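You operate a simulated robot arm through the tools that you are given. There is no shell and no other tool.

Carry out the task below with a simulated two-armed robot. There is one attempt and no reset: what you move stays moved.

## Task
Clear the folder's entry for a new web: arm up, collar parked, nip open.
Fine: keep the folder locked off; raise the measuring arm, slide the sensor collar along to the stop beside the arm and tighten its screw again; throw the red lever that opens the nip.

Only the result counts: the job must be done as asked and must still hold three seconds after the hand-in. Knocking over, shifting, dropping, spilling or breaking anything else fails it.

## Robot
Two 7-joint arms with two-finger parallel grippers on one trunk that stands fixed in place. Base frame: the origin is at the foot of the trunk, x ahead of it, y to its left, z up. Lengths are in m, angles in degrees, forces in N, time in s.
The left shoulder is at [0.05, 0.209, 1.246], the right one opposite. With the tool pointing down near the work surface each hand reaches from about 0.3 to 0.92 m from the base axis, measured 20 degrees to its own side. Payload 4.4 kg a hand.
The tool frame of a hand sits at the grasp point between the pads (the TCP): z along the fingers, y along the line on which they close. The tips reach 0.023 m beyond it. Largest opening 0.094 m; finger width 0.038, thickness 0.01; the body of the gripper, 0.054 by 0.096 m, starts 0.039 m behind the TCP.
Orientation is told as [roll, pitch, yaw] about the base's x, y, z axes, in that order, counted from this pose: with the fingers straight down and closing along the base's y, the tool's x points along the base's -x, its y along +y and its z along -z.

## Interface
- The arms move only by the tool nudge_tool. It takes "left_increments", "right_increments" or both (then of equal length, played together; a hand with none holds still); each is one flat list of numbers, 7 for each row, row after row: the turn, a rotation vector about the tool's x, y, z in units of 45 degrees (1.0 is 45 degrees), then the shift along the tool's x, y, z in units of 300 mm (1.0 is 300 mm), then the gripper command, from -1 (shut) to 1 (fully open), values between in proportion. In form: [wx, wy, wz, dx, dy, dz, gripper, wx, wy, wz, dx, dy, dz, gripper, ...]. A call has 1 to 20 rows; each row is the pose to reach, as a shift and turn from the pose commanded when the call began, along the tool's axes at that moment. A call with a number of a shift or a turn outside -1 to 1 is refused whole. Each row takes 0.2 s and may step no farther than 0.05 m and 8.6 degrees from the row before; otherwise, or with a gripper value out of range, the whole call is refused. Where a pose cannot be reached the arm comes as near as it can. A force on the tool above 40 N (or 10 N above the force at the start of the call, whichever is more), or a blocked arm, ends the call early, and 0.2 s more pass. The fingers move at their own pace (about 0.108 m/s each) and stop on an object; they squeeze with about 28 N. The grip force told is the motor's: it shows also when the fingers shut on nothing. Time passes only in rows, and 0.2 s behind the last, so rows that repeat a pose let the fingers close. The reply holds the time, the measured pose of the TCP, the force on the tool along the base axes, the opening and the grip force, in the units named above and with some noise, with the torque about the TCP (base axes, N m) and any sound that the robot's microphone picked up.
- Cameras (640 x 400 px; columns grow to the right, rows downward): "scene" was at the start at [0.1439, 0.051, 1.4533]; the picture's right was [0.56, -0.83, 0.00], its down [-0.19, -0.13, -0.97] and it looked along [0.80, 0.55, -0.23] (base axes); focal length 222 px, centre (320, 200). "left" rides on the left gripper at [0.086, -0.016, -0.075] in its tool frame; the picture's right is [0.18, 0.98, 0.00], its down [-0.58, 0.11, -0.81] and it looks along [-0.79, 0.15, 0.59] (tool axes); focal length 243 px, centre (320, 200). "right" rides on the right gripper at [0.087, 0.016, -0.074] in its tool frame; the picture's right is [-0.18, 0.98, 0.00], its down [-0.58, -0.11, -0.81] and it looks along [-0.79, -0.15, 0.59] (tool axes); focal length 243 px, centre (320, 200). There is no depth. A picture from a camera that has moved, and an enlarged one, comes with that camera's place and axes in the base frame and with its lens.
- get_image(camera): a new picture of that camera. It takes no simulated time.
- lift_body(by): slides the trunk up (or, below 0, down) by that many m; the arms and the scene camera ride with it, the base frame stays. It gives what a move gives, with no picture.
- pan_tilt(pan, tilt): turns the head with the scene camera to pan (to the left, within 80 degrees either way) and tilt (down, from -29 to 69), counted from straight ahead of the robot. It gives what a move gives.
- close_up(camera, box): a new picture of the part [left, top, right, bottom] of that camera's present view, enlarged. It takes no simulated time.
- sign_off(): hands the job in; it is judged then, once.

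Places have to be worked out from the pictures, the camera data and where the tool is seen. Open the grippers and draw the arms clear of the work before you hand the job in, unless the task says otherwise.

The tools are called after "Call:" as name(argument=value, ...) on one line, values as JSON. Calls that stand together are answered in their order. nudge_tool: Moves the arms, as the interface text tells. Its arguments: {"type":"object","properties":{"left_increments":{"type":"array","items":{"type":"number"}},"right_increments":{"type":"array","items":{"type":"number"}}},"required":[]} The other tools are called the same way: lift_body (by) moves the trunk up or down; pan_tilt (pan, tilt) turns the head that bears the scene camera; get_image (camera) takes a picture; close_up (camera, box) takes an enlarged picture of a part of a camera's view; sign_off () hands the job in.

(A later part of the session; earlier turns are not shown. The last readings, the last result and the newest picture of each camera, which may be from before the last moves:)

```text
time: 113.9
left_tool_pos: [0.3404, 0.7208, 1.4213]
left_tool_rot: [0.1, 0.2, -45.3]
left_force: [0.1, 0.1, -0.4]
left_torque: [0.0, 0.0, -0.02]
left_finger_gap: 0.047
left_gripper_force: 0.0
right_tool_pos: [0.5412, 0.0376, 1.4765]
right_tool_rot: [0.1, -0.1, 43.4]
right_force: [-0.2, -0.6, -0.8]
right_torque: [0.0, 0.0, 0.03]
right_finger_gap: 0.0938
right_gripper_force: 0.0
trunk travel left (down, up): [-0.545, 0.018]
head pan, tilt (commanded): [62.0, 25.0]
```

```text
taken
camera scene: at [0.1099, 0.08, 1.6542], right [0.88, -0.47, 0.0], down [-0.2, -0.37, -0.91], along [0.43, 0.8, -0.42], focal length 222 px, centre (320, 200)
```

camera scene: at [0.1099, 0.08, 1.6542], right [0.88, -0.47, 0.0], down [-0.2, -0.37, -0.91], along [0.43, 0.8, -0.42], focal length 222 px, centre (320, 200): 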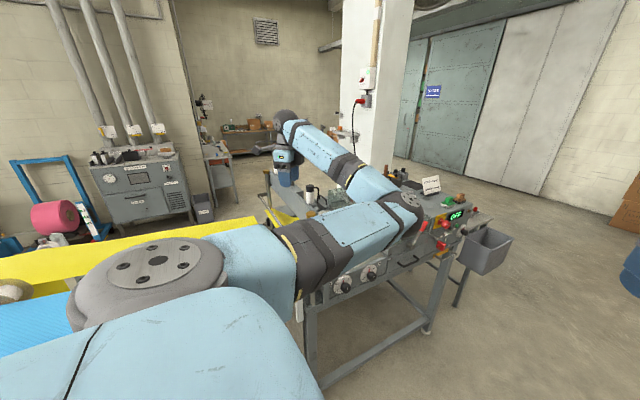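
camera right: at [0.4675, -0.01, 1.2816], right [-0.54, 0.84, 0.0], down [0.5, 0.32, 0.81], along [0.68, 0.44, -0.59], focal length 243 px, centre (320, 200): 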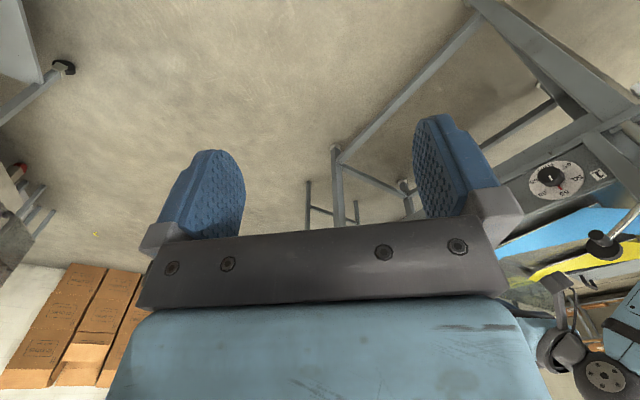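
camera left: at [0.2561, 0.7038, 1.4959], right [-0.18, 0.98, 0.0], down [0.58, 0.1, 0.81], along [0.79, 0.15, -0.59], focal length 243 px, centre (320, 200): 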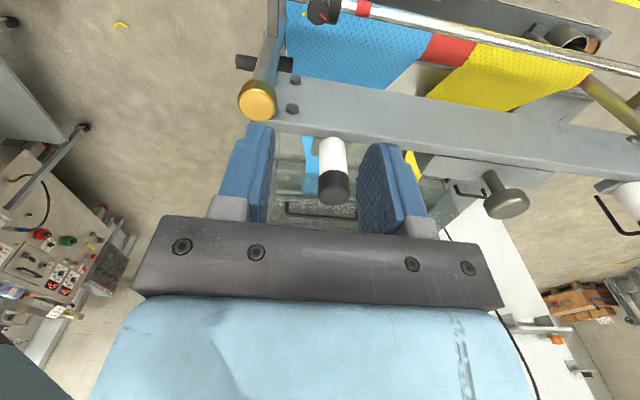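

Yaw −45° works fine in this posture and the forearm passes well above the post. I descend to z≈1.30 over the knob and look.

Call:
nudge_tool(left_increments=[0, 0, 0, 0, 0, 0.1, 0, 0, 0, 0, 0, 0, 0.2, 0, 0, 0, 0, 0, 0, 0.3, 0, 0, 0, 0, 0, 0, 0.4, 0])

Call:
get_image(camera="left")

Call:
get_image(camera="scene")

Call:
close_up(camera="left", box=[250, 0, 390, 120])

```text
time: 114.9
left_tool_pos: [0.3404, 0.7227, 1.3012]
left_tool_rot: [0.1, 0.3, -45.3]
left_force: [-0.8, -0.1, -0.5]
left_torque: [-0.01, -0.02, 0.01]
left_finger_gap: 0.0469
left_gripper_force: 0.1
right_tool_pos: [0.5423, 0.0379, 1.4761]
right_tool_rot: [-0.1, -0.1, 43.5]
right_force: [-0.3, -0.9, 0.3]
right_torque: [0.02, -0.02, 0.02]
right_finger_gap: 0.094
right_gripper_force: 0.0
trunk travel left (down, up): [-0.545, 0.018]
head pan, tilt (commanded): [62.0, 25.0]
```

```text
taken
camera left: at [0.2678, 0.7719, 1.3742], right [0.57, 0.82, 0.0], down [0.49, -0.34, 0.8], along [0.66, -0.46, -0.59], focal length 243 px, centre (320, 200)
```

left: 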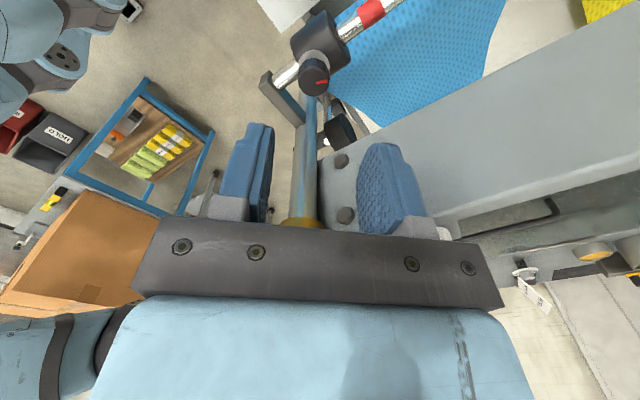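

```text
taken
camera scene: at [0.1104, 0.0808, 1.6542], right [0.88, -0.47, 0.0], down [-0.2, -0.37, -0.91], along [0.43, 0.8, -0.42], focal length 222 px, centre (320, 200)
```

scene: 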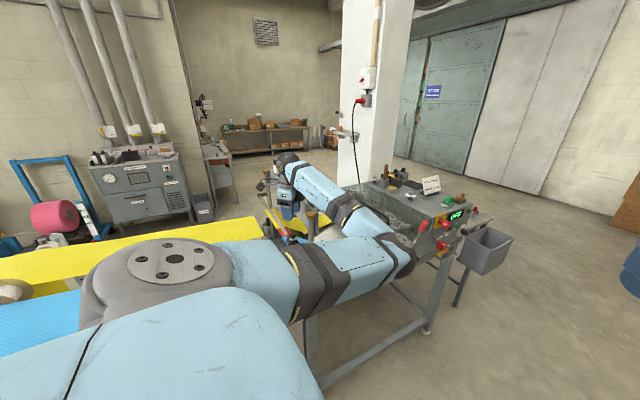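

```text
3.33 times, centred on (320, 60) of left
camera zoom: at [0.2678, 0.7719, 1.3742], right [0.57, 0.82, 0.0], down [0.49, -0.34, 0.8], along [0.66, -0.46, -0.59], focal length 809 px, centre (320, 667)
```

zoom: 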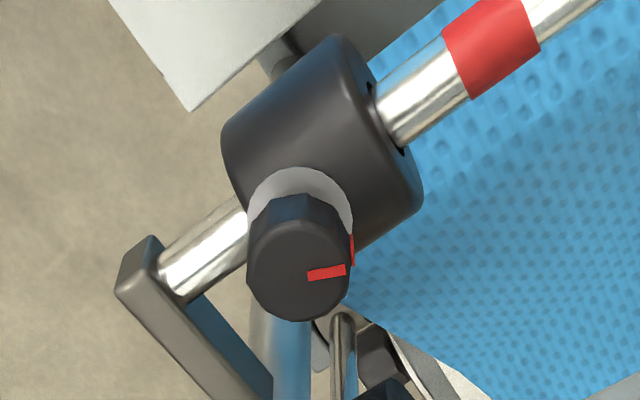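

The collar sits ~3 cm short of the bracket. I now test again whether it can go further with the measuring arm raised: closed fingers, yaw −90°, pushing on its far face close to the bar.

Call:
nudge_tool(left_increments=[0, 0, 0.17, 0.025, 0.0235, 0, -1, 0, 0, 0.34, 0.05, 0.047, 0, -1, 0, 0, 0.51, 0.076, 0.07, 0, -1, 0, 0, 0.68, 0.101, 0.094, 0, -1, 0, 0, 0.85, 0.127, 0.1175, 0, -1, 0, 0, 1, 0.152, 0.141, 0, -1])

Call:
get_image(camera="left")

```text
time: 115.9
left_tool_pos: [0.3601, 0.7721, 1.2864]
left_tool_rot: [0.2, 0.5, -72.7]
left_force: [0.3, 0.2, -0.3]
left_torque: [-0.02, 0.0, 0.01]
left_finger_gap: 0.0001
left_gripper_force: 28.2
left hand out of reach, approached as far as the arm can: row 3, 4
right_tool_pos: [0.5384, 0.0379, 1.4775]
right_tool_rot: [0.0, 0.0, 43.4]
right_force: [0.0, -0.3, -0.4]
right_torque: [-0.05, -0.01, -0.03]
right_finger_gap: 0.094
right_gripper_force: 0.1
trunk travel left (down, up): [-0.545, 0.018]
head pan, tilt (commanded): [62.0, 25.0]
stopped in row 4 (left hand): the force on the tool passed its limit at 60 N (the readings are from after the stop); the commanded pose is now the measured one
```

```text
taken
camera left: at [0.3191, 0.8481, 1.3617], right [0.88, 0.47, 0.01], down [0.28, -0.53, 0.8], along [0.38, -0.71, -0.6], focal length 243 px, centre (320, 200)
```

left: 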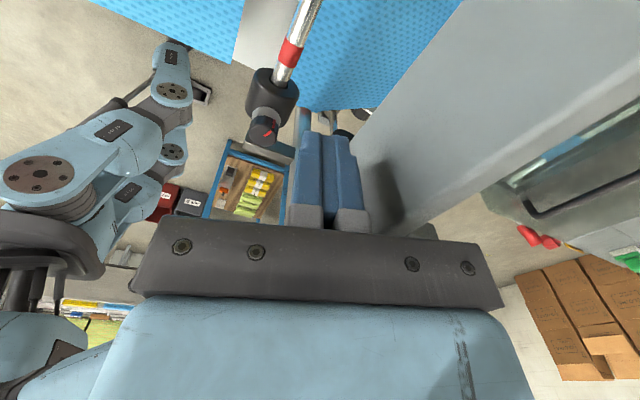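

The arm hit a wrist limit near yaw −73° and deviated. I look at the whole scene before continuing.

Call:
get_image(camera="scene")

Call:
close_up(camera="scene", box=[230, 130, 430, 255])

```text
taken
camera scene: at [0.1078, 0.0811, 1.6544], right [0.88, -0.47, 0.0], down [-0.2, -0.37, -0.91], along [0.43, 0.8, -0.42], focal length 222 px, centre (320, 200)
```

scene: 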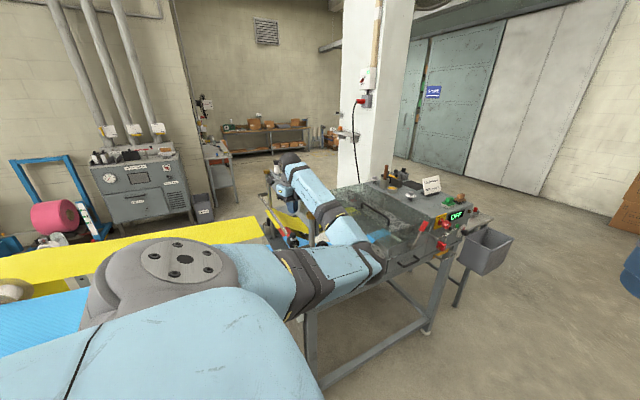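

```text
3.20 times, centred on (330, 192) of scene
camera zoom: at [0.1078, 0.0811, 1.6544], right [0.88, -0.47, 0.0], down [-0.2, -0.37, -0.91], along [0.43, 0.8, -0.42], focal length 709 px, centre (288, 224)
```

zoom: 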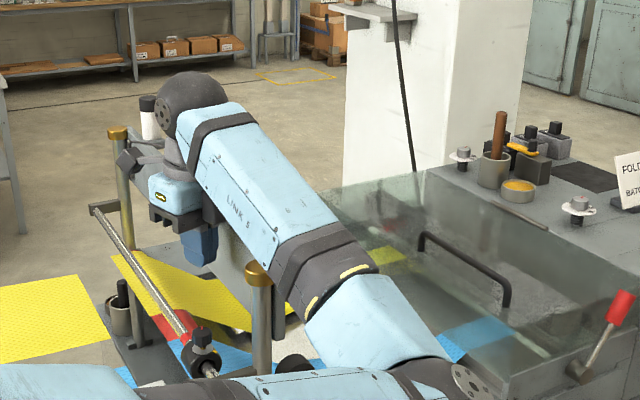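

The wrist is at its limit there and the forearm is close to the post, so I back out: raise and rotate back to yaw ≈ −30°.

Call:
nudge_tool(left_increments=[0, 0, 0, 0.03, 0, -0.1, -1, 0, 0, -0.17, 0.06, 0, -0.2, -1, 0, 0, -0.34, 0.08, 0, -0.3, -1, 0, 0, -0.51, 0.08, 0, -0.4, -1, 0, 0, -0.68, 0.08, 0, -0.4, -1, 0, 0, -0.85, 0.08, 0, -0.4, -1, 0, 0, -1, 0.08, 0, -0.4, -1])

Call:
get_image(camera="scene")

```text
time: 117.5
left_tool_pos: [0.3532, 0.7919, 1.4089]
left_tool_rot: [0.5, 0.3, -27.4]
left_force: [0.0, 0.1, 0.1]
left_torque: [-0.02, 0.0, 0.04]
left_finger_gap: 0.0002
left_gripper_force: 28.1
left hand out of reach, approached as far as the arm can: row 1
right_tool_pos: [0.5413, 0.0378, 1.4769]
right_tool_rot: [0.1, -0.1, 43.3]
right_force: [0.7, -0.9, 0.0]
right_torque: [-0.03, -0.01, -0.02]
right_finger_gap: 0.0939
right_gripper_force: 0.1
trunk travel left (down, up): [-0.545, 0.018]
head pan, tilt (commanded): [62.0, 25.0]
```

```text
taken
camera scene: at [0.1093, 0.0793, 1.6543], right [0.88, -0.47, 0.0], down [-0.2, -0.37, -0.91], along [0.43, 0.8, -0.42], focal length 222 px, centre (320, 200)
```

scene: 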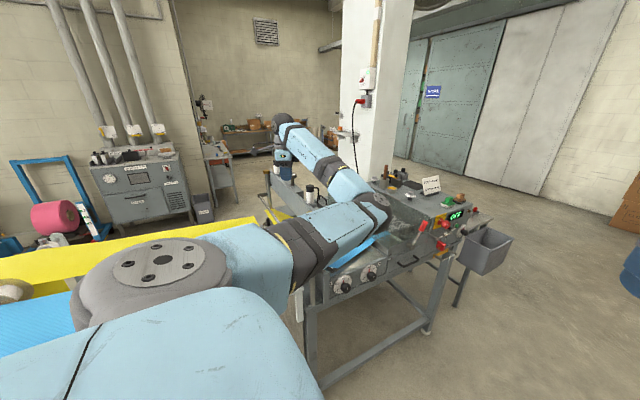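

I try to swing the elbow over by tilting the hand toward +x in free air (rotation about the shoulder–wrist line).

Call:
nudge_tool(left_increments=[0, -0.17, 0, 0, 0, -0.05, -1, 0, -0.34, 0, 0, 0, -0.1, -1, 0, -0.51, 0, 0, 0, -0.1, -1, 0, -0.68, 0, 0, 0, -0.1, -1, 0, -0.85, 0, 0, 0, -0.1, -1, 0, -1, 0, 0, 0, -0.1, -1])

Call:
get_image(camera="scene")

```text
time: 118.9
left_tool_pos: [0.3546, 0.7925, 1.4367]
left_tool_rot: [0.7, -44.8, -28.2]
left_force: [0.3, 0.2, 0.2]
left_torque: [-0.02, -0.01, 0.02]
left_finger_gap: 0.0
left_gripper_force: 28.1
right_tool_pos: [0.5405, 0.0378, 1.4778]
right_tool_rot: [0.0, 0.1, 43.2]
right_force: [-0.4, -0.6, -1.0]
right_torque: [-0.03, -0.03, 0.0]
right_finger_gap: 0.0941
right_gripper_force: 0.1
trunk travel left (down, up): [-0.545, 0.018]
head pan, tilt (commanded): [62.0, 25.0]
```

```text
taken
camera scene: at [0.1092, 0.0806, 1.6542], right [0.88, -0.47, 0.0], down [-0.2, -0.37, -0.91], along [0.43, 0.8, -0.42], focal length 222 px, centre (320, 200)
```

scene: 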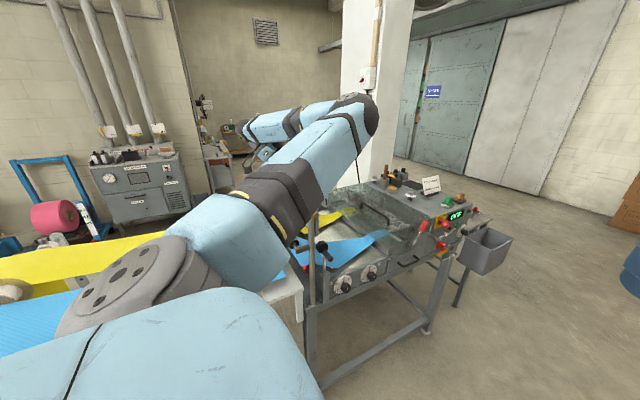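

That works: the elbow rose from the right side. I continue the same rotation to bring it over to the left.

Call:
nudge_tool(left_increments=[0, -0.17, 0, 0, 0, -0.05, -1, 0, -0.34, 0, 0, 0, -0.1, -1, 0, -0.51, 0, 0, 0, -0.1, -1, 0, -0.68, 0, 0, 0, -0.1, -1, 0, -0.8, 0, 0, 0, -0.1, -1])

Call:
get_image(camera="scene")

```text
time: 120.1
left_tool_pos: [0.3356, 0.8011, 1.4577]
left_tool_rot: [3.4, -80.8, -31.1]
left_force: [0.0, -0.9, -0.3]
left_torque: [0.01, 0.02, 0.01]
left_finger_gap: 0.0001
left_gripper_force: 27.9
right_tool_pos: [0.5393, 0.038, 1.4777]
right_tool_rot: [0.0, -0.2, 43.2]
right_force: [-0.3, -0.6, 0.5]
right_torque: [-0.03, -0.01, 0.01]
right_finger_gap: 0.0939
right_gripper_force: 0.0
trunk travel left (down, up): [-0.545, 0.018]
head pan, tilt (commanded): [62.0, 25.0]
```

```text
taken
camera scene: at [0.1087, 0.0805, 1.6543], right [0.88, -0.47, 0.0], down [-0.2, -0.37, -0.91], along [0.43, 0.8, -0.42], focal length 222 px, centre (320, 200)
```

scene: 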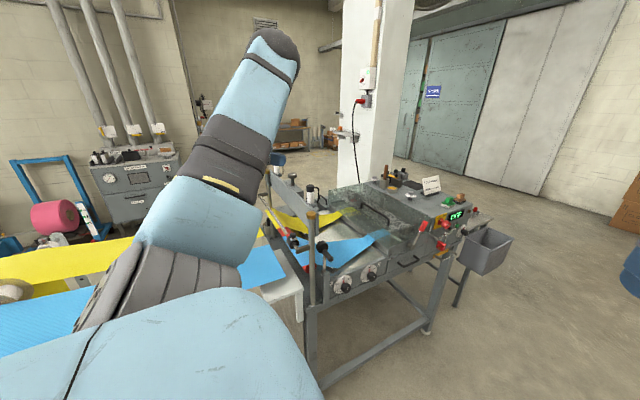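

The elbow is now up top. I swing the heading to about −75°, then reduce the tilt, which should leave the elbow on the left.

Call:
nudge_tool(left_increments=[0.161, 0, 0.026, 0, 0, 0, -1, 0.322, 0, 0.052, 0, 0, 0, -1, 0.483, 0, 0.078, 0, 0, 0, -1, 0.643, 0, 0.104, 0, 0, 0, -1, 0.804, 0, 0.13, 0, 0, 0, -1, 0.965, 0, 0.156, 0, 0, 0, -1])

Call:
get_image(camera="scene")

```text
time: 121.5
left_tool_pos: [0.3417, 0.7955, 1.4528]
left_tool_rot: [1.7, -80.2, -73.1]
left_force: [-0.1, 0.4, -0.2]
left_torque: [0.0, 0.01, 0.01]
left_finger_gap: 0.0
left_gripper_force: 28.3
left hand out of reach, approached as far as the arm can: row 6
right_tool_pos: [0.5415, 0.0391, 1.4767]
right_tool_rot: [0.1, 0.0, 43.3]
right_force: [-1.5, 0.0, -0.7]
right_torque: [-0.02, 0.01, 0.01]
right_finger_gap: 0.0939
right_gripper_force: 0.1
trunk travel left (down, up): [-0.545, 0.018]
head pan, tilt (commanded): [62.0, 25.0]
```

```text
taken
camera scene: at [0.1101, 0.0809, 1.6542], right [0.88, -0.47, 0.0], down [-0.2, -0.37, -0.91], along [0.43, 0.8, -0.42], focal length 222 px, centre (320, 200)
```

scene: 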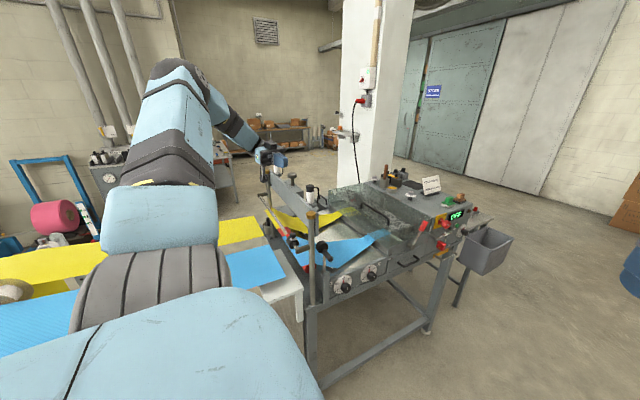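

The elbow is back on the left. I reduce the tilt to 40°.

Call:
nudge_tool(left_increments=[0, 0.17, 0, 0, 0, 0, -1, 0, 0.34, 0, 0, 0, 0, -1, 0, 0.51, 0, 0, 0, 0, -1, 0, 0.68, 0, 0, 0, 0, -0.5, 0, 0.85, 0, 0, 0, 0, 0, 0, 0.9, 0, 0, 0, 0, 0])

Call:
get_image(camera="scene")

Call:
get_image(camera="left")

```text
time: 122.9
left_tool_pos: [0.3436, 0.7957, 1.4528]
left_tool_rot: [0.3, -39.8, -71.9]
left_force: [-0.7, -0.2, -0.3]
left_torque: [0.0, 0.0, -0.02]
left_finger_gap: 0.0469
left_gripper_force: 0.1
right_tool_pos: [0.5405, 0.0382, 1.4769]
right_tool_rot: [0.2, 0.0, 43.2]
right_force: [-0.8, 0.5, 0.0]
right_torque: [0.02, 0.01, -0.03]
right_finger_gap: 0.0942
right_gripper_force: 0.1
trunk travel left (down, up): [-0.545, 0.018]
head pan, tilt (commanded): [62.0, 25.0]
```

```text
taken
camera scene: at [0.1101, 0.08, 1.6542], right [0.88, -0.47, 0.0], down [-0.2, -0.37, -0.91], along [0.43, 0.8, -0.42], focal length 222 px, centre (320, 200)
```

scene: 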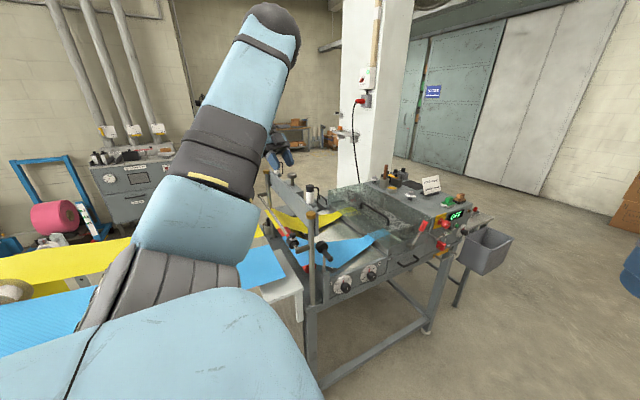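

```text
taken
camera left: at [0.2918, 0.8975, 1.4548], right [0.89, 0.44, -0.11], down [0.08, 0.1, 0.99], along [0.45, -0.89, 0.05], focal length 243 px, centre (320, 200)
```

left: 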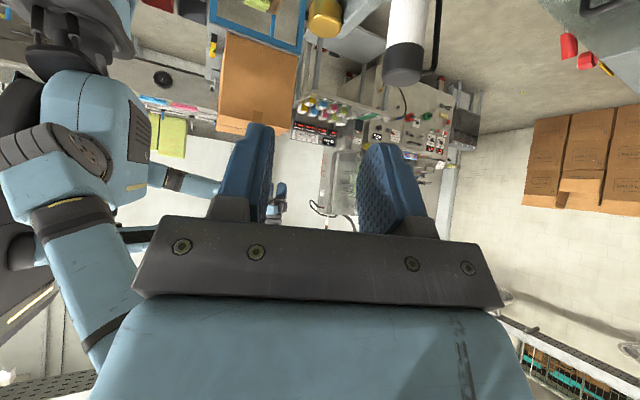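

The elbow is now high, which keeps the forearm clear of the post. I move above the knob (z≈1.27) with this orientation.

Call:
nudge_tool(left_increments=[0, 0, 0, 0.0414, -0.0196, 0.1244, 0, 0, 0, 0, 0.0828, -0.0392, 0.2488, 0, 0, 0, 0, 0.1242, -0.0588, 0.3732, 0, 0, 0, 0, 0.1656, -0.0784, 0.4976, 0, 0, 0, 0, 0.207, -0.098, 0.622, 0])

Call:
get_image(camera="scene")

Call:
get_image(camera="left")

```text
time: 124.1
left_tool_pos: [0.3364, 0.7174, 1.268]
left_tool_rot: [0.4, -40.0, -71.9]
left_force: [0.4, -0.8, -0.1]
left_torque: [-0.02, -0.01, -0.01]
left_finger_gap: 0.047
left_gripper_force: 0.0
right_tool_pos: [0.5413, 0.0375, 1.4781]
right_tool_rot: [0.0, 0.0, 43.2]
right_force: [0.1, 0.4, 0.5]
right_torque: [0.0, 0.0, 0.01]
right_finger_gap: 0.094
right_gripper_force: 0.0
trunk travel left (down, up): [-0.545, 0.018]
head pan, tilt (commanded): [62.0, 25.0]
```

```text
taken
camera scene: at [0.1094, 0.0811, 1.6542], right [0.88, -0.47, 0.0], down [-0.2, -0.37, -0.91], along [0.43, 0.8, -0.42], focal length 222 px, centre (320, 200)
```

scene: 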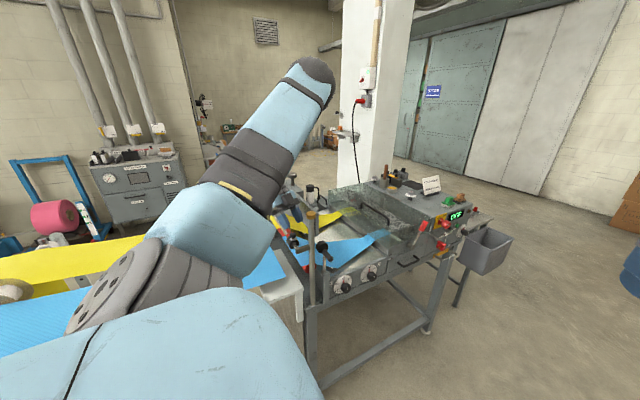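

```text
taken
camera left: at [0.2849, 0.8207, 1.2688], right [0.89, 0.44, -0.11], down [0.08, 0.1, 0.99], along [0.45, -0.89, 0.06], focal length 243 px, centre (320, 200)
```

left: 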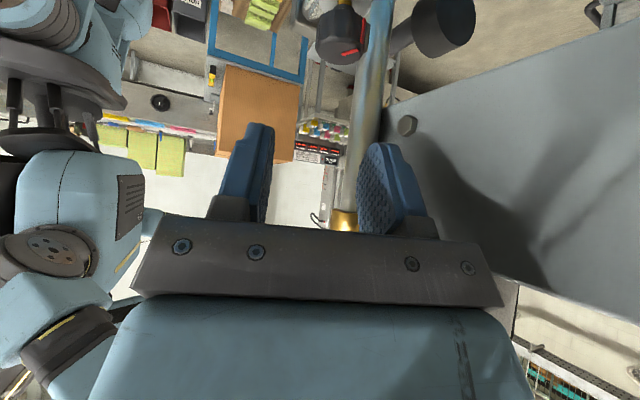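

Good posture. In free air I test rotating the heading from −72° to −15°, the start orientation for the tightening stroke.

Call:
nudge_tool(left_increments=[-0.102, 0, -0.121, 0, 0, 0, 0, -0.204, 0, -0.2425, 0, 0, 0, 0, -0.306, 0, -0.364, 0, 0, 0, 0, -0.4075, 0, -0.485, 0, 0, 0, 0, -0.509, 0, -0.606, 0, 0, 0, 0, -0.611, 0, -0.7275, 0, 0, 0, 0, -0.713, 0, -0.849, 0, 0, 0, 0, -0.815, 0, -0.97, 0, 0, 0, 0])

Call:
get_image(camera="scene")

Call:
get_image(camera="left")

```text
time: 125.9
left_tool_pos: [0.3391, 0.7169, 1.2707]
left_tool_rot: [0.6, -40.1, -14.8]
left_force: [-0.6, -0.5, 0.1]
left_torque: [-0.02, 0.0, -0.02]
left_finger_gap: 0.0471
left_gripper_force: 0.0
right_tool_pos: [0.5426, 0.037, 1.4774]
right_tool_rot: [0.1, 0.0, 43.3]
right_force: [0.2, 0.2, -1.5]
right_torque: [0.01, -0.02, -0.02]
right_finger_gap: 0.0939
right_gripper_force: 0.1
trunk travel left (down, up): [-0.545, 0.018]
head pan, tilt (commanded): [62.0, 25.0]
```

```text
taken
camera scene: at [0.1104, 0.0793, 1.6542], right [0.88, -0.47, 0.0], down [-0.2, -0.37, -0.91], along [0.43, 0.8, -0.42], focal length 222 px, centre (320, 200)
```

scene: 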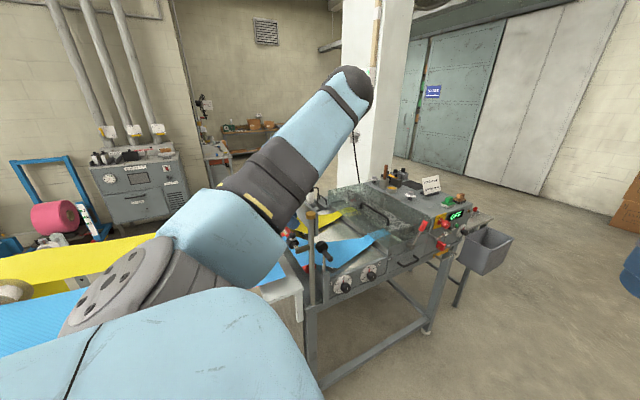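

```text
taken
camera left: at [0.2239, 0.7295, 1.2707], right [0.11, 0.99, -0.11], down [-0.05, 0.12, 0.99], along [0.99, -0.1, 0.06], focal length 243 px, centre (320, 200)
```

left: 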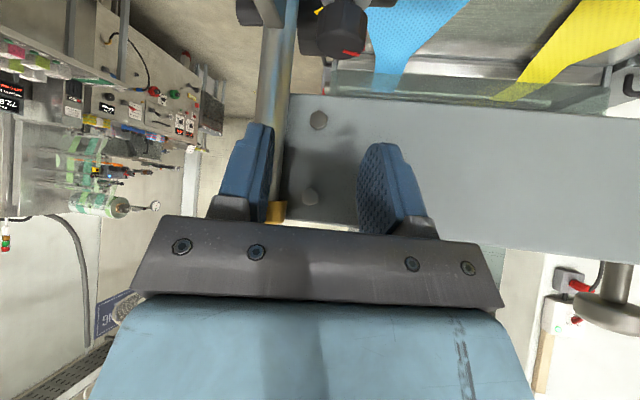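

Heading −15° is reached cleanly. I descend onto the knob here.

Call:
nudge_tool(left_increments=[0, 0, 0, 0.041, 0.002, 0.0485, 0, 0, 0, 0, 0.082, 0.004, 0.097, 0, 0, 0, 0, 0.1224, 0.0067, 0.1453, 0])

Call:
get_image(camera="left")

Call:
close_up(camera="left", box=[200, 30, 400, 190])

```text
time: 126.7
left_tool_pos: [0.3399, 0.7195, 1.2133]
left_tool_rot: [0.4, -40.2, -14.9]
left_force: [0.6, -0.6, 0.2]
left_torque: [0.03, 0.01, -0.01]
left_finger_gap: 0.0469
left_gripper_force: 0.1
right_tool_pos: [0.542, 0.0362, 1.4766]
right_tool_rot: [0.1, 0.0, 43.3]
right_force: [0.0, -1.2, -0.3]
right_torque: [0.0, -0.01, -0.04]
right_finger_gap: 0.0939
right_gripper_force: 0.1
trunk travel left (down, up): [-0.545, 0.018]
head pan, tilt (commanded): [62.0, 25.0]
```

```text
taken
camera left: at [0.2251, 0.7322, 1.2131], right [0.11, 0.99, -0.11], down [-0.05, 0.12, 0.99], along [0.99, -0.11, 0.06], focal length 243 px, centre (320, 200)
```

left: 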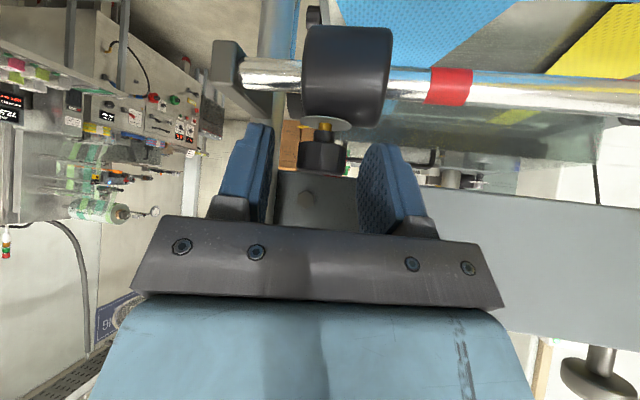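

```text
2.50 times, centred on (300, 110) of left
camera zoom: at [0.2251, 0.7322, 1.2131], right [0.11, 0.99, -0.11], down [-0.05, 0.12, 0.99], along [0.99, -0.11, 0.06], focal length 606 px, centre (370, 425)
```

zoom: 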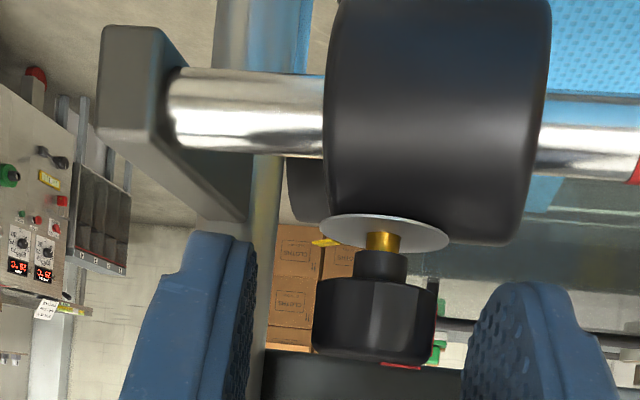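

Aligned. I close on the knob and try sliding a few mm toward −y again now that the measuring arm is up.

Call:
nudge_tool(left_increments=[0, 0, 0, 0, 0, 0, -0.4, 0, 0, 0, 0, 0, 0, -1, 0, 0, 0, 0, 0, 0, -1, 0, 0, 0, 0, 0, 0, -1])

Call:
nudge_tool(left_increments=[0, 0, 0, -0.0013, -0.0064, 0.0011, -1, 0, 0, 0, -0.0026, -0.0129, 0.0022, -1, 0, 0, 0, -0.0039, -0.0193, 0.0033, -1, 0, 0, 0, -0.0052, -0.0258, 0.0044, -1, 0, 0, 0, -0.0065, -0.0322, 0.0055, -1, 0, 0, 0, -0.0079, -0.0387, 0.0066, -1])

Call:
close_up(camera="left", box=[200, 30, 400, 190])

```text
time: 127.7
left_tool_pos: [0.3415, 0.7187, 1.213]
left_tool_rot: [0.5, -40.2, -15.0]
left_force: [13.0, 1.3, 13.8]
left_torque: [-0.59, -1.03, -0.01]
left_finger_gap: 0.0218
left_gripper_force: 45.4
right_tool_pos: [0.5433, 0.0362, 1.477]
right_tool_rot: [0.2, 0.1, 43.3]
right_force: [-0.6, 0.0, 0.3]
right_torque: [0.0, 0.04, 0.01]
right_finger_gap: 0.094
right_gripper_force: 0.1
trunk travel left (down, up): [-0.545, 0.018]
head pan, tilt (commanded): [62.0, 25.0]
```

```text
time: 128.4
left_tool_pos: [0.3421, 0.7189, 1.2133]
left_tool_rot: [1.1, -40.1, -15.3]
left_force: [6.0, 5.0, 2.7]
left_torque: [-0.18, 0.82, -0.02]
left_finger_gap: 0.0214
left_gripper_force: 45.1
right_tool_pos: [0.5415, 0.0372, 1.4762]
right_tool_rot: [0.1, 0.0, 43.3]
right_force: [-0.9, 0.5, -0.6]
right_torque: [0.01, 0.0, 0.01]
right_finger_gap: 0.0939
right_gripper_force: 0.1
trunk travel left (down, up): [-0.545, 0.018]
head pan, tilt (commanded): [62.0, 25.0]
stopped in row 3 (left hand): the force on the tool passed its limit at 42 N (the readings are from after the stop); the commanded pose is now the measured one
```

```text
2.50 times, centred on (300, 110) of left
camera zoom: at [0.2268, 0.7306, 1.2141], right [0.11, 0.99, -0.11], down [-0.05, 0.11, 0.99], along [0.99, -0.11, 0.06], focal length 606 px, centre (370, 425)
```

zoom: 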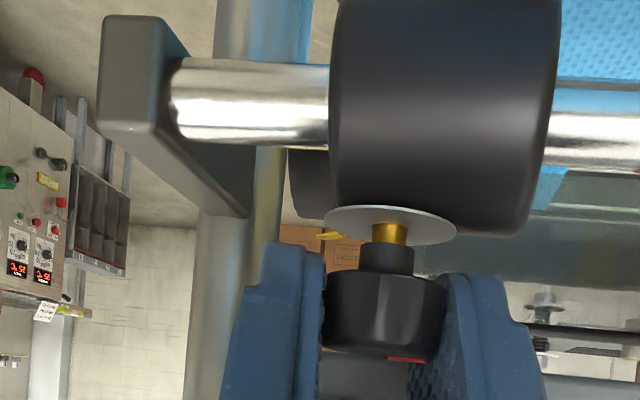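

Blocked again at the same place (y≈0.7187). I check that it still moves freely the other way: +5 mm, then back to the stop.

Call:
nudge_tool(left_increments=[0, 0, 0, 0.0016, 0.0081, -0.0014, -1, 0, 0, 0, 0.0033, 0.0161, -0.0028, -1, 0, 0, 0, 0.0046, 0.0226, -0.0039, -1, 0, 0, 0, 0.0059, 0.029, -0.005, -1])

Call:
nudge_tool(left_increments=[0, 0, 0, -0.0013, -0.0064, 0.0011, -1, 0, 0, 0, -0.0026, -0.0129, 0.0022, -1, 0, 0, 0, -0.0039, -0.0193, 0.0033, -1, 0, 0, 0, -0.0052, -0.0258, 0.0044, -1, 0, 0, 0, -0.0065, -0.0322, 0.0055, -1])

```text
time: 129.4
left_tool_pos: [0.3412, 0.7269, 1.2136]
left_tool_rot: [0.8, -40.2, -15.1]
left_force: [7.6, -1.5, -1.0]
left_torque: [-0.59, -0.88, 0.04]
left_finger_gap: 0.0214
left_gripper_force: 45.0
right_tool_pos: [0.5433, 0.0376, 1.4769]
right_tool_rot: [0.0, 0.0, 43.3]
right_force: [0.2, 0.0, -0.7]
right_torque: [0.0, 0.04, -0.03]
right_finger_gap: 0.0943
right_gripper_force: 0.0
trunk travel left (down, up): [-0.545, 0.018]
head pan, tilt (commanded): [62.0, 25.0]
```

```text
time: 130.6
left_tool_pos: [0.342, 0.7175, 1.2138]
left_tool_rot: [1.1, -40.0, -15.1]
left_force: [10.7, 10.1, 6.8]
left_torque: [-0.26, 0.21, -0.04]
left_finger_gap: 0.0218
left_gripper_force: 44.5
right_tool_pos: [0.5438, 0.0385, 1.4756]
right_tool_rot: [0.1, 0.1, 43.3]
right_force: [0.7, -0.4, 0.4]
right_torque: [0.0, 0.0, 0.0]
right_finger_gap: 0.0941
right_gripper_force: 0.0
trunk travel left (down, up): [-0.545, 0.018]
head pan, tilt (commanded): [62.0, 25.0]
```

It slides freely back and stops at the same point, so this is the end stop; the collar is now resting against it with ~10 N. I tighten clockwise, first 40°, following the knob axis and thread.

Call:
nudge_tool(left_increments=[0.1143, 0, 0.1362, 0.0012, -0.0009, 0.0001, -1, 0.2286, 0, 0.2724, 0.0023, -0.0019, 0.0001, -1, 0.3429, 0, 0.4086, 0.0035, -0.0028, 0.0002, -1, 0.4572, 0, 0.5448, 0.0047, -0.0038, 0.0003, -1, 0.5715, 0, 0.681, 0.0058, -0.0047, 0.0003, -1])

Call:
close_up(camera="left", box=[200, 30, 400, 190])

```text
time: 131.8
left_tool_pos: [0.3397, 0.7155, 1.2144]
left_tool_rot: [1.0, -39.7, -55.4]
left_force: [23.2, 14.3, 27.6]
left_torque: [-0.73, -0.54, -0.04]
left_finger_gap: 0.0215
left_gripper_force: 45.2
right_tool_pos: [0.5436, 0.0353, 1.4771]
right_tool_rot: [0.1, -0.1, 43.3]
right_force: [-0.4, 0.3, 0.7]
right_torque: [0.01, 0.01, 0.01]
right_finger_gap: 0.094
right_gripper_force: 0.1
trunk travel left (down, up): [-0.545, 0.018]
head pan, tilt (commanded): [62.0, 25.0]
```

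```text
2.50 times, centred on (300, 110) of left
camera zoom: at [0.2618, 0.7979, 1.2147], right [0.72, 0.68, -0.11], down [0.04, 0.11, 0.99], along [0.69, -0.72, 0.05], focal length 606 px, centre (370, 425)
```

zoom: 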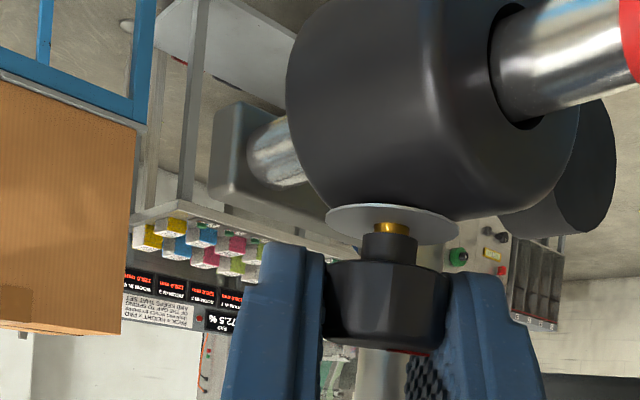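

The knob follows and the thread is going in. Side forces rose to ~25 N, so I relieve the position slightly and continue clockwise another 42°.

Call:
nudge_tool(left_increments=[0, 0, 0, -0.0087, 0.0082, -0.0015, -1, 0.1065, 0, 0.1282, -0.0087, 0.0082, -0.0015, -1, 0.213, 0, 0.2564, -0.008, 0.0082, -0.001, -1, 0.3195, 0, 0.3846, -0.0075, 0.0082, 0, -1, 0.426, 0, 0.5128, -0.007, 0.0082, 0.0005, -1, 0.5325, 0, 0.641, -0.0065, 0.0082, 0.001, -1, 0.6, 0, 0.722, -0.006, 0.0082, 0.0016, -1])

Call:
close_up(camera="left", box=[200, 30, 400, 190])

Call:
close_up(camera="scene", box=[250, 190, 350, 260])

```text
time: 132.4
left_tool_pos: [0.3415, 0.7186, 1.2126]
left_tool_rot: [-1.3, -39.3, -57.3]
left_force: [-24.9, -12.9, 13.6]
left_torque: [-0.88, -0.76, 0.1]
left_finger_gap: 0.0212
left_gripper_force: 45.1
left hand out of reach, approached as far as the arm can: row 2
right_tool_pos: [0.5394, 0.0349, 1.4775]
right_tool_rot: [0.1, -0.2, 43.2]
right_force: [0.9, 1.8, 0.0]
right_torque: [0.0, 0.05, 0.0]
right_finger_gap: 0.0941
right_gripper_force: 0.0
trunk travel left (down, up): [-0.545, 0.018]
head pan, tilt (commanded): [62.0, 25.0]
stopped in row 2 (left hand): the force on the tool passed its limit at 71 N (the readings are from after the stop); the commanded pose is now the measured one
```

```text
2.50 times, centred on (300, 110) of left
camera zoom: at [0.2672, 0.8056, 1.2157], right [0.76, 0.64, -0.13], down [0.07, 0.12, 0.99], along [0.65, -0.76, 0.04], focal length 606 px, centre (370, 425)
```

zoom: 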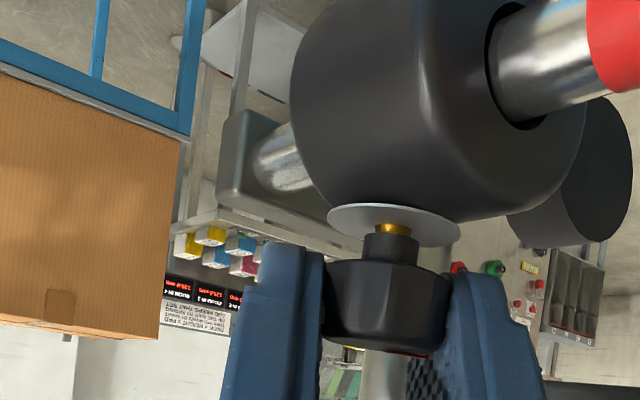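

```text
5.71 times, centred on (300, 225) of scene
camera zoom: at [0.1078, 0.0766, 1.6546], right [0.88, -0.47, 0.0], down [-0.2, -0.37, -0.91], along [0.43, 0.8, -0.42], focal length 1266 px, centre (434, 57)
```

zoom: 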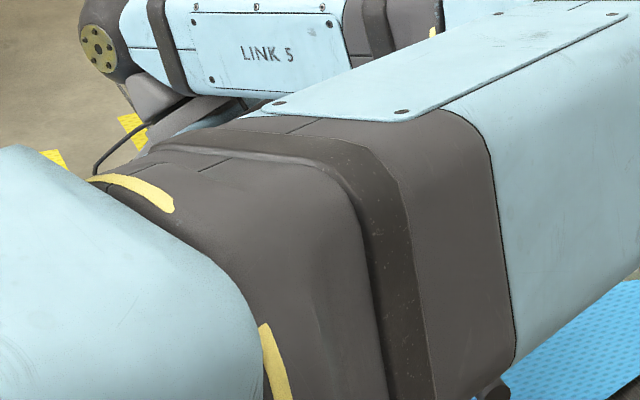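

The elbow has swung to the right again and the arm is at a limit. I check the overall situation before moving on.

Call:
get_image(camera="scene")

Call:
get_image(camera="right")

```text
taken
camera scene: at [0.1078, 0.0766, 1.6546], right [0.88, -0.47, 0.0], down [-0.2, -0.37, -0.91], along [0.43, 0.8, -0.42], focal length 222 px, centre (320, 200)
```

scene: 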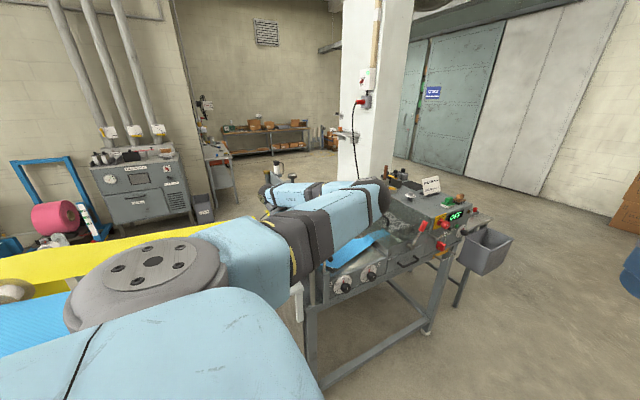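

```text
taken
camera right: at [0.4661, -0.0126, 1.5517], right [-0.54, 0.84, 0.0], down [0.5, 0.32, 0.81], along [0.68, 0.44, -0.59], focal length 243 px, centre (320, 200)
```

right: 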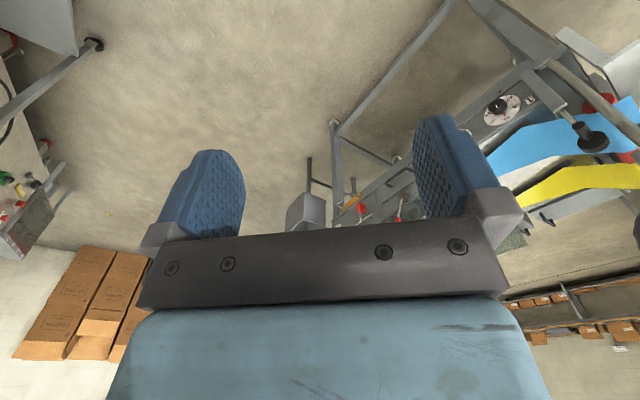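

The measuring arm is still up. I release the knob here, rise, and rotate back in the air to a more positive heading to take another tightening stroke.

Call:
nudge_tool(left_increments=[0, 0, 0, 0, -0.004, 0, -0.6, 0, 0, 0, 0, -0.004, 0, 0, 0, 0, 0, 0, -0.004, 0, 0, 0, 0, 0, -0.05, -0.004, -0.06, 0, 0, 0, 0, -0.107, -0.004, -0.128, 0])

Call:
get_image(camera="left")

Call:
close_up(camera="left", box=[230, 0, 430, 120])

```text
time: 133.6
left_tool_pos: [0.3447, 0.7194, 1.261]
left_tool_rot: [-1.1, -39.2, -57.7]
left_force: [-0.2, -0.3, 0.4]
left_torque: [-0.03, -0.01, -0.03]
left_finger_gap: 0.0469
left_gripper_force: 0.1
right_tool_pos: [0.5418, 0.0367, 1.477]
right_tool_rot: [0.1, 0.0, 43.4]
right_force: [0.9, 0.7, -0.4]
right_torque: [0.0, 0.03, 0.01]
right_finger_gap: 0.0939
right_gripper_force: 0.0
trunk travel left (down, up): [-0.545, 0.018]
head pan, tilt (commanded): [62.0, 25.0]
```

```text
taken
camera left: at [0.2712, 0.8079, 1.2637], right [0.76, 0.64, -0.13], down [0.07, 0.12, 0.99], along [0.64, -0.76, 0.04], focal length 243 px, centre (320, 200)
```

left: 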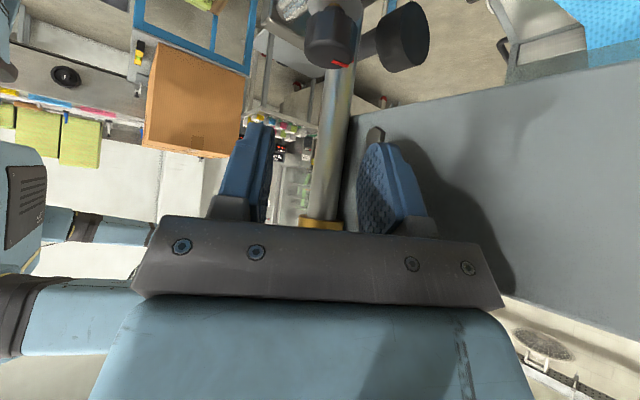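

```text
3.20 times, centred on (330, 60) of left
camera zoom: at [0.2712, 0.8079, 1.2637], right [0.76, 0.64, -0.13], down [0.07, 0.12, 0.99], along [0.64, -0.76, 0.04], focal length 776 px, centre (288, 648)
```

zoom: 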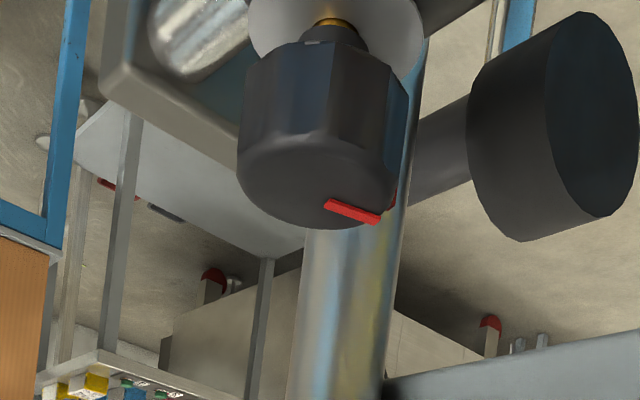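

The red mark is now roughly 50–60° short of the tight position. I rise a bit more and rotate the heading back toward +10° in the air.

Call:
nudge_tool(left_increments=[-0.095, 0, -0.1135, -0.01, 0, -0.013, 0, -0.19, 0, -0.227, -0.02, 0, -0.026, 0, -0.286, 0, -0.34, -0.03, 0, -0.038, 0, -0.381, 0, -0.454, -0.04, 0, -0.051, 0, -0.476, 0, -0.567, -0.05, 0, -0.064, 0, -0.571, 0, -0.681, -0.064, 0, -0.077, 0])

Call:
nudge_tool(left_increments=[-0.086, 0, -0.102, 0, 0, 0, 0, -0.171, 0, -0.204, 0, 0, 0, 0, -0.257, 0, -0.306, 0, 0, 0, 0, -0.343, 0, -0.409, 0, 0, 0, 0, -0.429, 0, -0.511, 0, 0, 0, 0])

Call:
get_image(camera="scene")

Call:
get_image(camera="left")

```text
time: 135.0
left_tool_pos: [0.3457, 0.7201, 1.2898]
left_tool_rot: [-0.2, -38.9, -18.2]
left_force: [0.3, 0.6, -0.5]
left_torque: [0.02, 0.02, 0.04]
left_finger_gap: 0.0469
left_gripper_force: 0.1
right_tool_pos: [0.5415, 0.0376, 1.4778]
right_tool_rot: [0.1, 0.0, 43.3]
right_force: [0.7, 0.0, -0.2]
right_torque: [-0.04, -0.02, 0.0]
right_finger_gap: 0.094
right_gripper_force: 0.0
trunk travel left (down, up): [-0.545, 0.018]
head pan, tilt (commanded): [62.0, 25.0]
```

```text
time: 136.2
left_tool_pos: [0.3454, 0.7195, 1.2903]
left_tool_rot: [0.5, -39.0, 11.4]
left_force: [0.5, -0.2, 0.1]
left_torque: [0.03, -0.01, -0.01]
left_finger_gap: 0.0468
left_gripper_force: 0.1
right_tool_pos: [0.5413, 0.037, 1.4767]
right_tool_rot: [0.1, 0.0, 43.3]
right_force: [-1.3, 0.6, 0.9]
right_torque: [-0.02, 0.05, -0.01]
right_finger_gap: 0.094
right_gripper_force: 0.0
trunk travel left (down, up): [-0.545, 0.018]
head pan, tilt (commanded): [62.0, 25.0]
```

```text
taken
camera scene: at [0.1102, 0.0794, 1.6542], right [0.88, -0.47, 0.0], down [-0.2, -0.37, -0.91], along [0.43, 0.8, -0.42], focal length 222 px, centre (320, 200)
```

scene: 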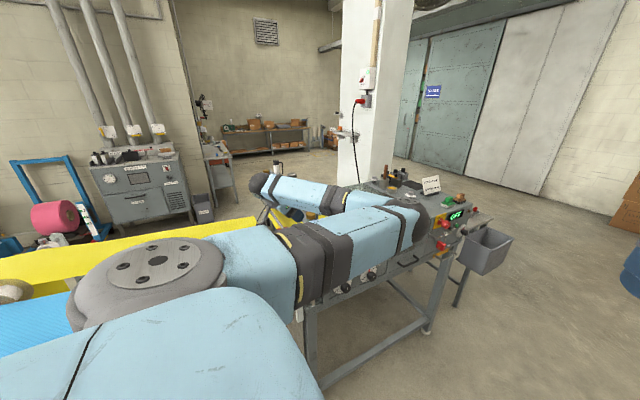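

```text
taken
camera left: at [0.2373, 0.68, 1.2933], right [-0.34, 0.93, -0.11], down [-0.08, 0.09, 0.99], along [0.94, 0.35, 0.04], focal length 243 px, centre (320, 200)
```

left: 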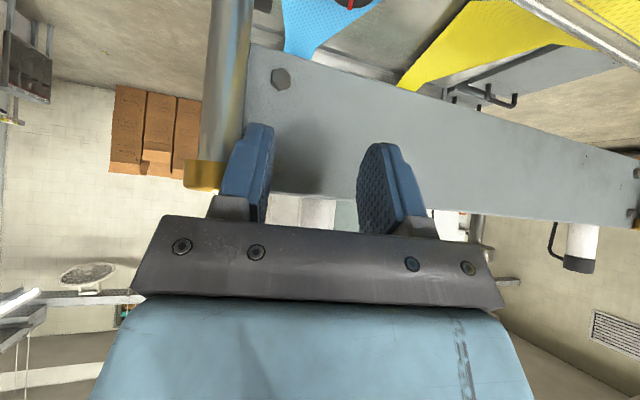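

Heading +11° is reached. I descend part way and check the alignment with the knob.

Call:
nudge_tool(left_increments=[0, 0, 0, 0.04, 0, 0.041, 0, 0, 0, 0, 0.08, 0, 0.083, 0, 0, 0, 0, 0.115, 0.001, 0.121, 0])

Call:
get_image(camera="left")

Call:
close_up(camera="left", box=[240, 30, 420, 160])

```text
time: 137.0
left_tool_pos: [0.341, 0.7194, 1.2405]
left_tool_rot: [0.3, -39.0, 11.3]
left_force: [0.3, -0.1, -0.3]
left_torque: [-0.01, 0.0, 0.0]
left_finger_gap: 0.047
left_gripper_force: 0.2
right_tool_pos: [0.5419, 0.0387, 1.4769]
right_tool_rot: [0.0, -0.1, 43.4]
right_force: [0.1, -0.5, -0.3]
right_torque: [-0.04, -0.04, -0.01]
right_finger_gap: 0.094
right_gripper_force: 0.1
trunk travel left (down, up): [-0.545, 0.018]
head pan, tilt (commanded): [62.0, 25.0]
```

```text
taken
camera left: at [0.2323, 0.6804, 1.2432], right [-0.34, 0.93, -0.11], down [-0.07, 0.09, 0.99], along [0.94, 0.34, 0.04], focal length 243 px, centre (320, 200)
```

left: 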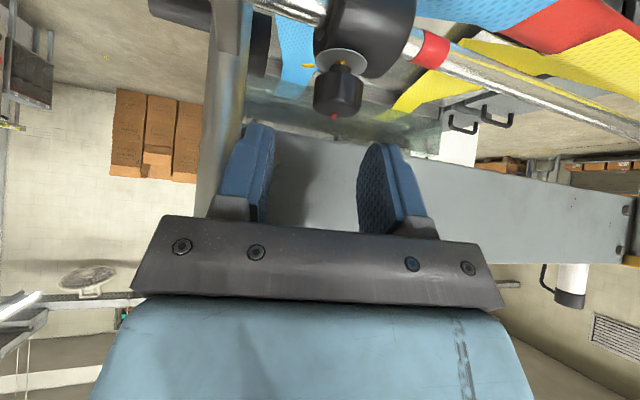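

```text
3.08 times, centred on (330, 95) of left
camera zoom: at [0.2323, 0.6804, 1.2432], right [-0.34, 0.93, -0.11], down [-0.07, 0.09, 0.99], along [0.94, 0.34, 0.04], focal length 746 px, centre (289, 523)
```

zoom: 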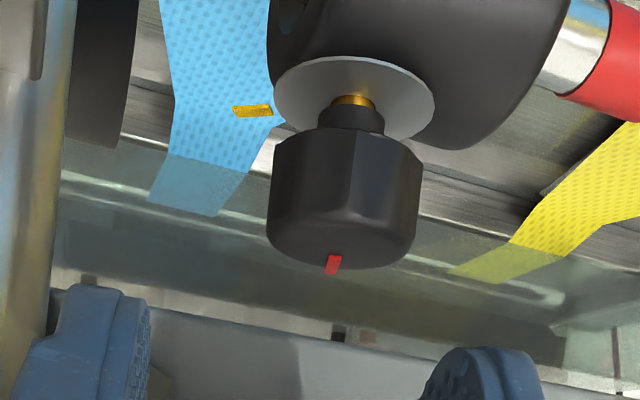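

The red mark is ~70° short of the yellow index. The knob is centred; I descend the rest and close.

Call:
nudge_tool(left_increments=[0, 0, 0, 0.032, 0.001, 0.032, 0, 0, 0, 0, 0.0643, 0.002, 0.0637, 0, 0, 0, 0, 0.0643, 0.002, 0.0637, -0.4, 0, 0, 0, 0.0643, 0.002, 0.0637, -1, 0, 0, 0, 0.0643, 0.002, 0.0637, -1, 0, 0, 0, 0.0643, 0.002, 0.0637, -1])

Call:
close_up(camera="left", box=[240, 60, 420, 190])

```text
time: 138.4
left_tool_pos: [0.3367, 0.7206, 1.2125]
left_tool_rot: [0.4, -39.0, 11.5]
left_force: [-3.9, 17.1, 7.1]
left_torque: [0.23, 0.58, 0.05]
left_finger_gap: 0.0209
left_gripper_force: 44.9
right_tool_pos: [0.5395, 0.0386, 1.4768]
right_tool_rot: [0.0, 0.0, 43.3]
right_force: [0.3, 0.1, -0.5]
right_torque: [0.04, -0.03, -0.01]
right_finger_gap: 0.0939
right_gripper_force: 0.0
trunk travel left (down, up): [-0.545, 0.018]
head pan, tilt (commanded): [62.0, 25.0]
```

```text
3.08 times, centred on (330, 125) of left
camera zoom: at [0.2282, 0.6813, 1.2167], right [-0.34, 0.93, -0.11], down [-0.08, 0.09, 0.99], along [0.94, 0.34, 0.04], focal length 746 px, centre (289, 431)
```

zoom: 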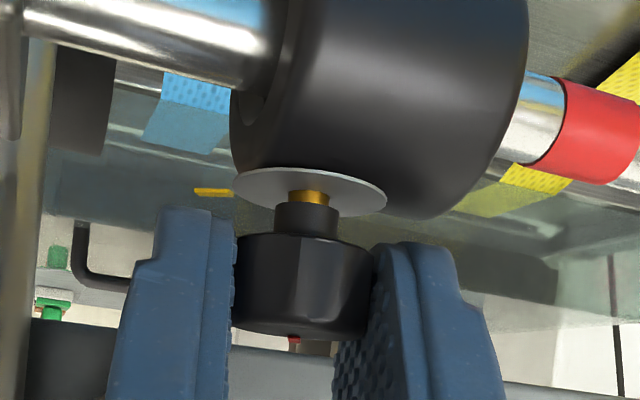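

Gripped, pressing ~17 N toward the stop. I test with a small +y move whether the collar is still free or already clamped.

Call:
nudge_tool(left_increments=[0, 0, 0, -0.001, 0.0065, 0.0008, -1, 0, 0, 0, -0.0021, 0.0131, 0.0017, -1, 0, 0, 0, -0.0031, 0.0196, 0.0025, -1, 0, 0, 0, -0.0041, 0.0261, 0.0033, -1])

```text
time: 139.4
left_tool_pos: [0.3366, 0.7254, 1.2135]
left_tool_rot: [0.4, -39.0, 11.4]
left_force: [-9.2, -10.8, -3.0]
left_torque: [-0.53, 0.81, -0.03]
left_finger_gap: 0.0208
left_gripper_force: 45.1
right_tool_pos: [0.5415, 0.0361, 1.4769]
right_tool_rot: [0.1, -0.1, 43.2]
right_force: [-0.5, -0.4, -0.3]
right_torque: [-0.04, -0.01, 0.01]
right_finger_gap: 0.0938
right_gripper_force: 0.0
trunk travel left (down, up): [-0.545, 0.018]
head pan, tilt (commanded): [62.0, 25.0]
```

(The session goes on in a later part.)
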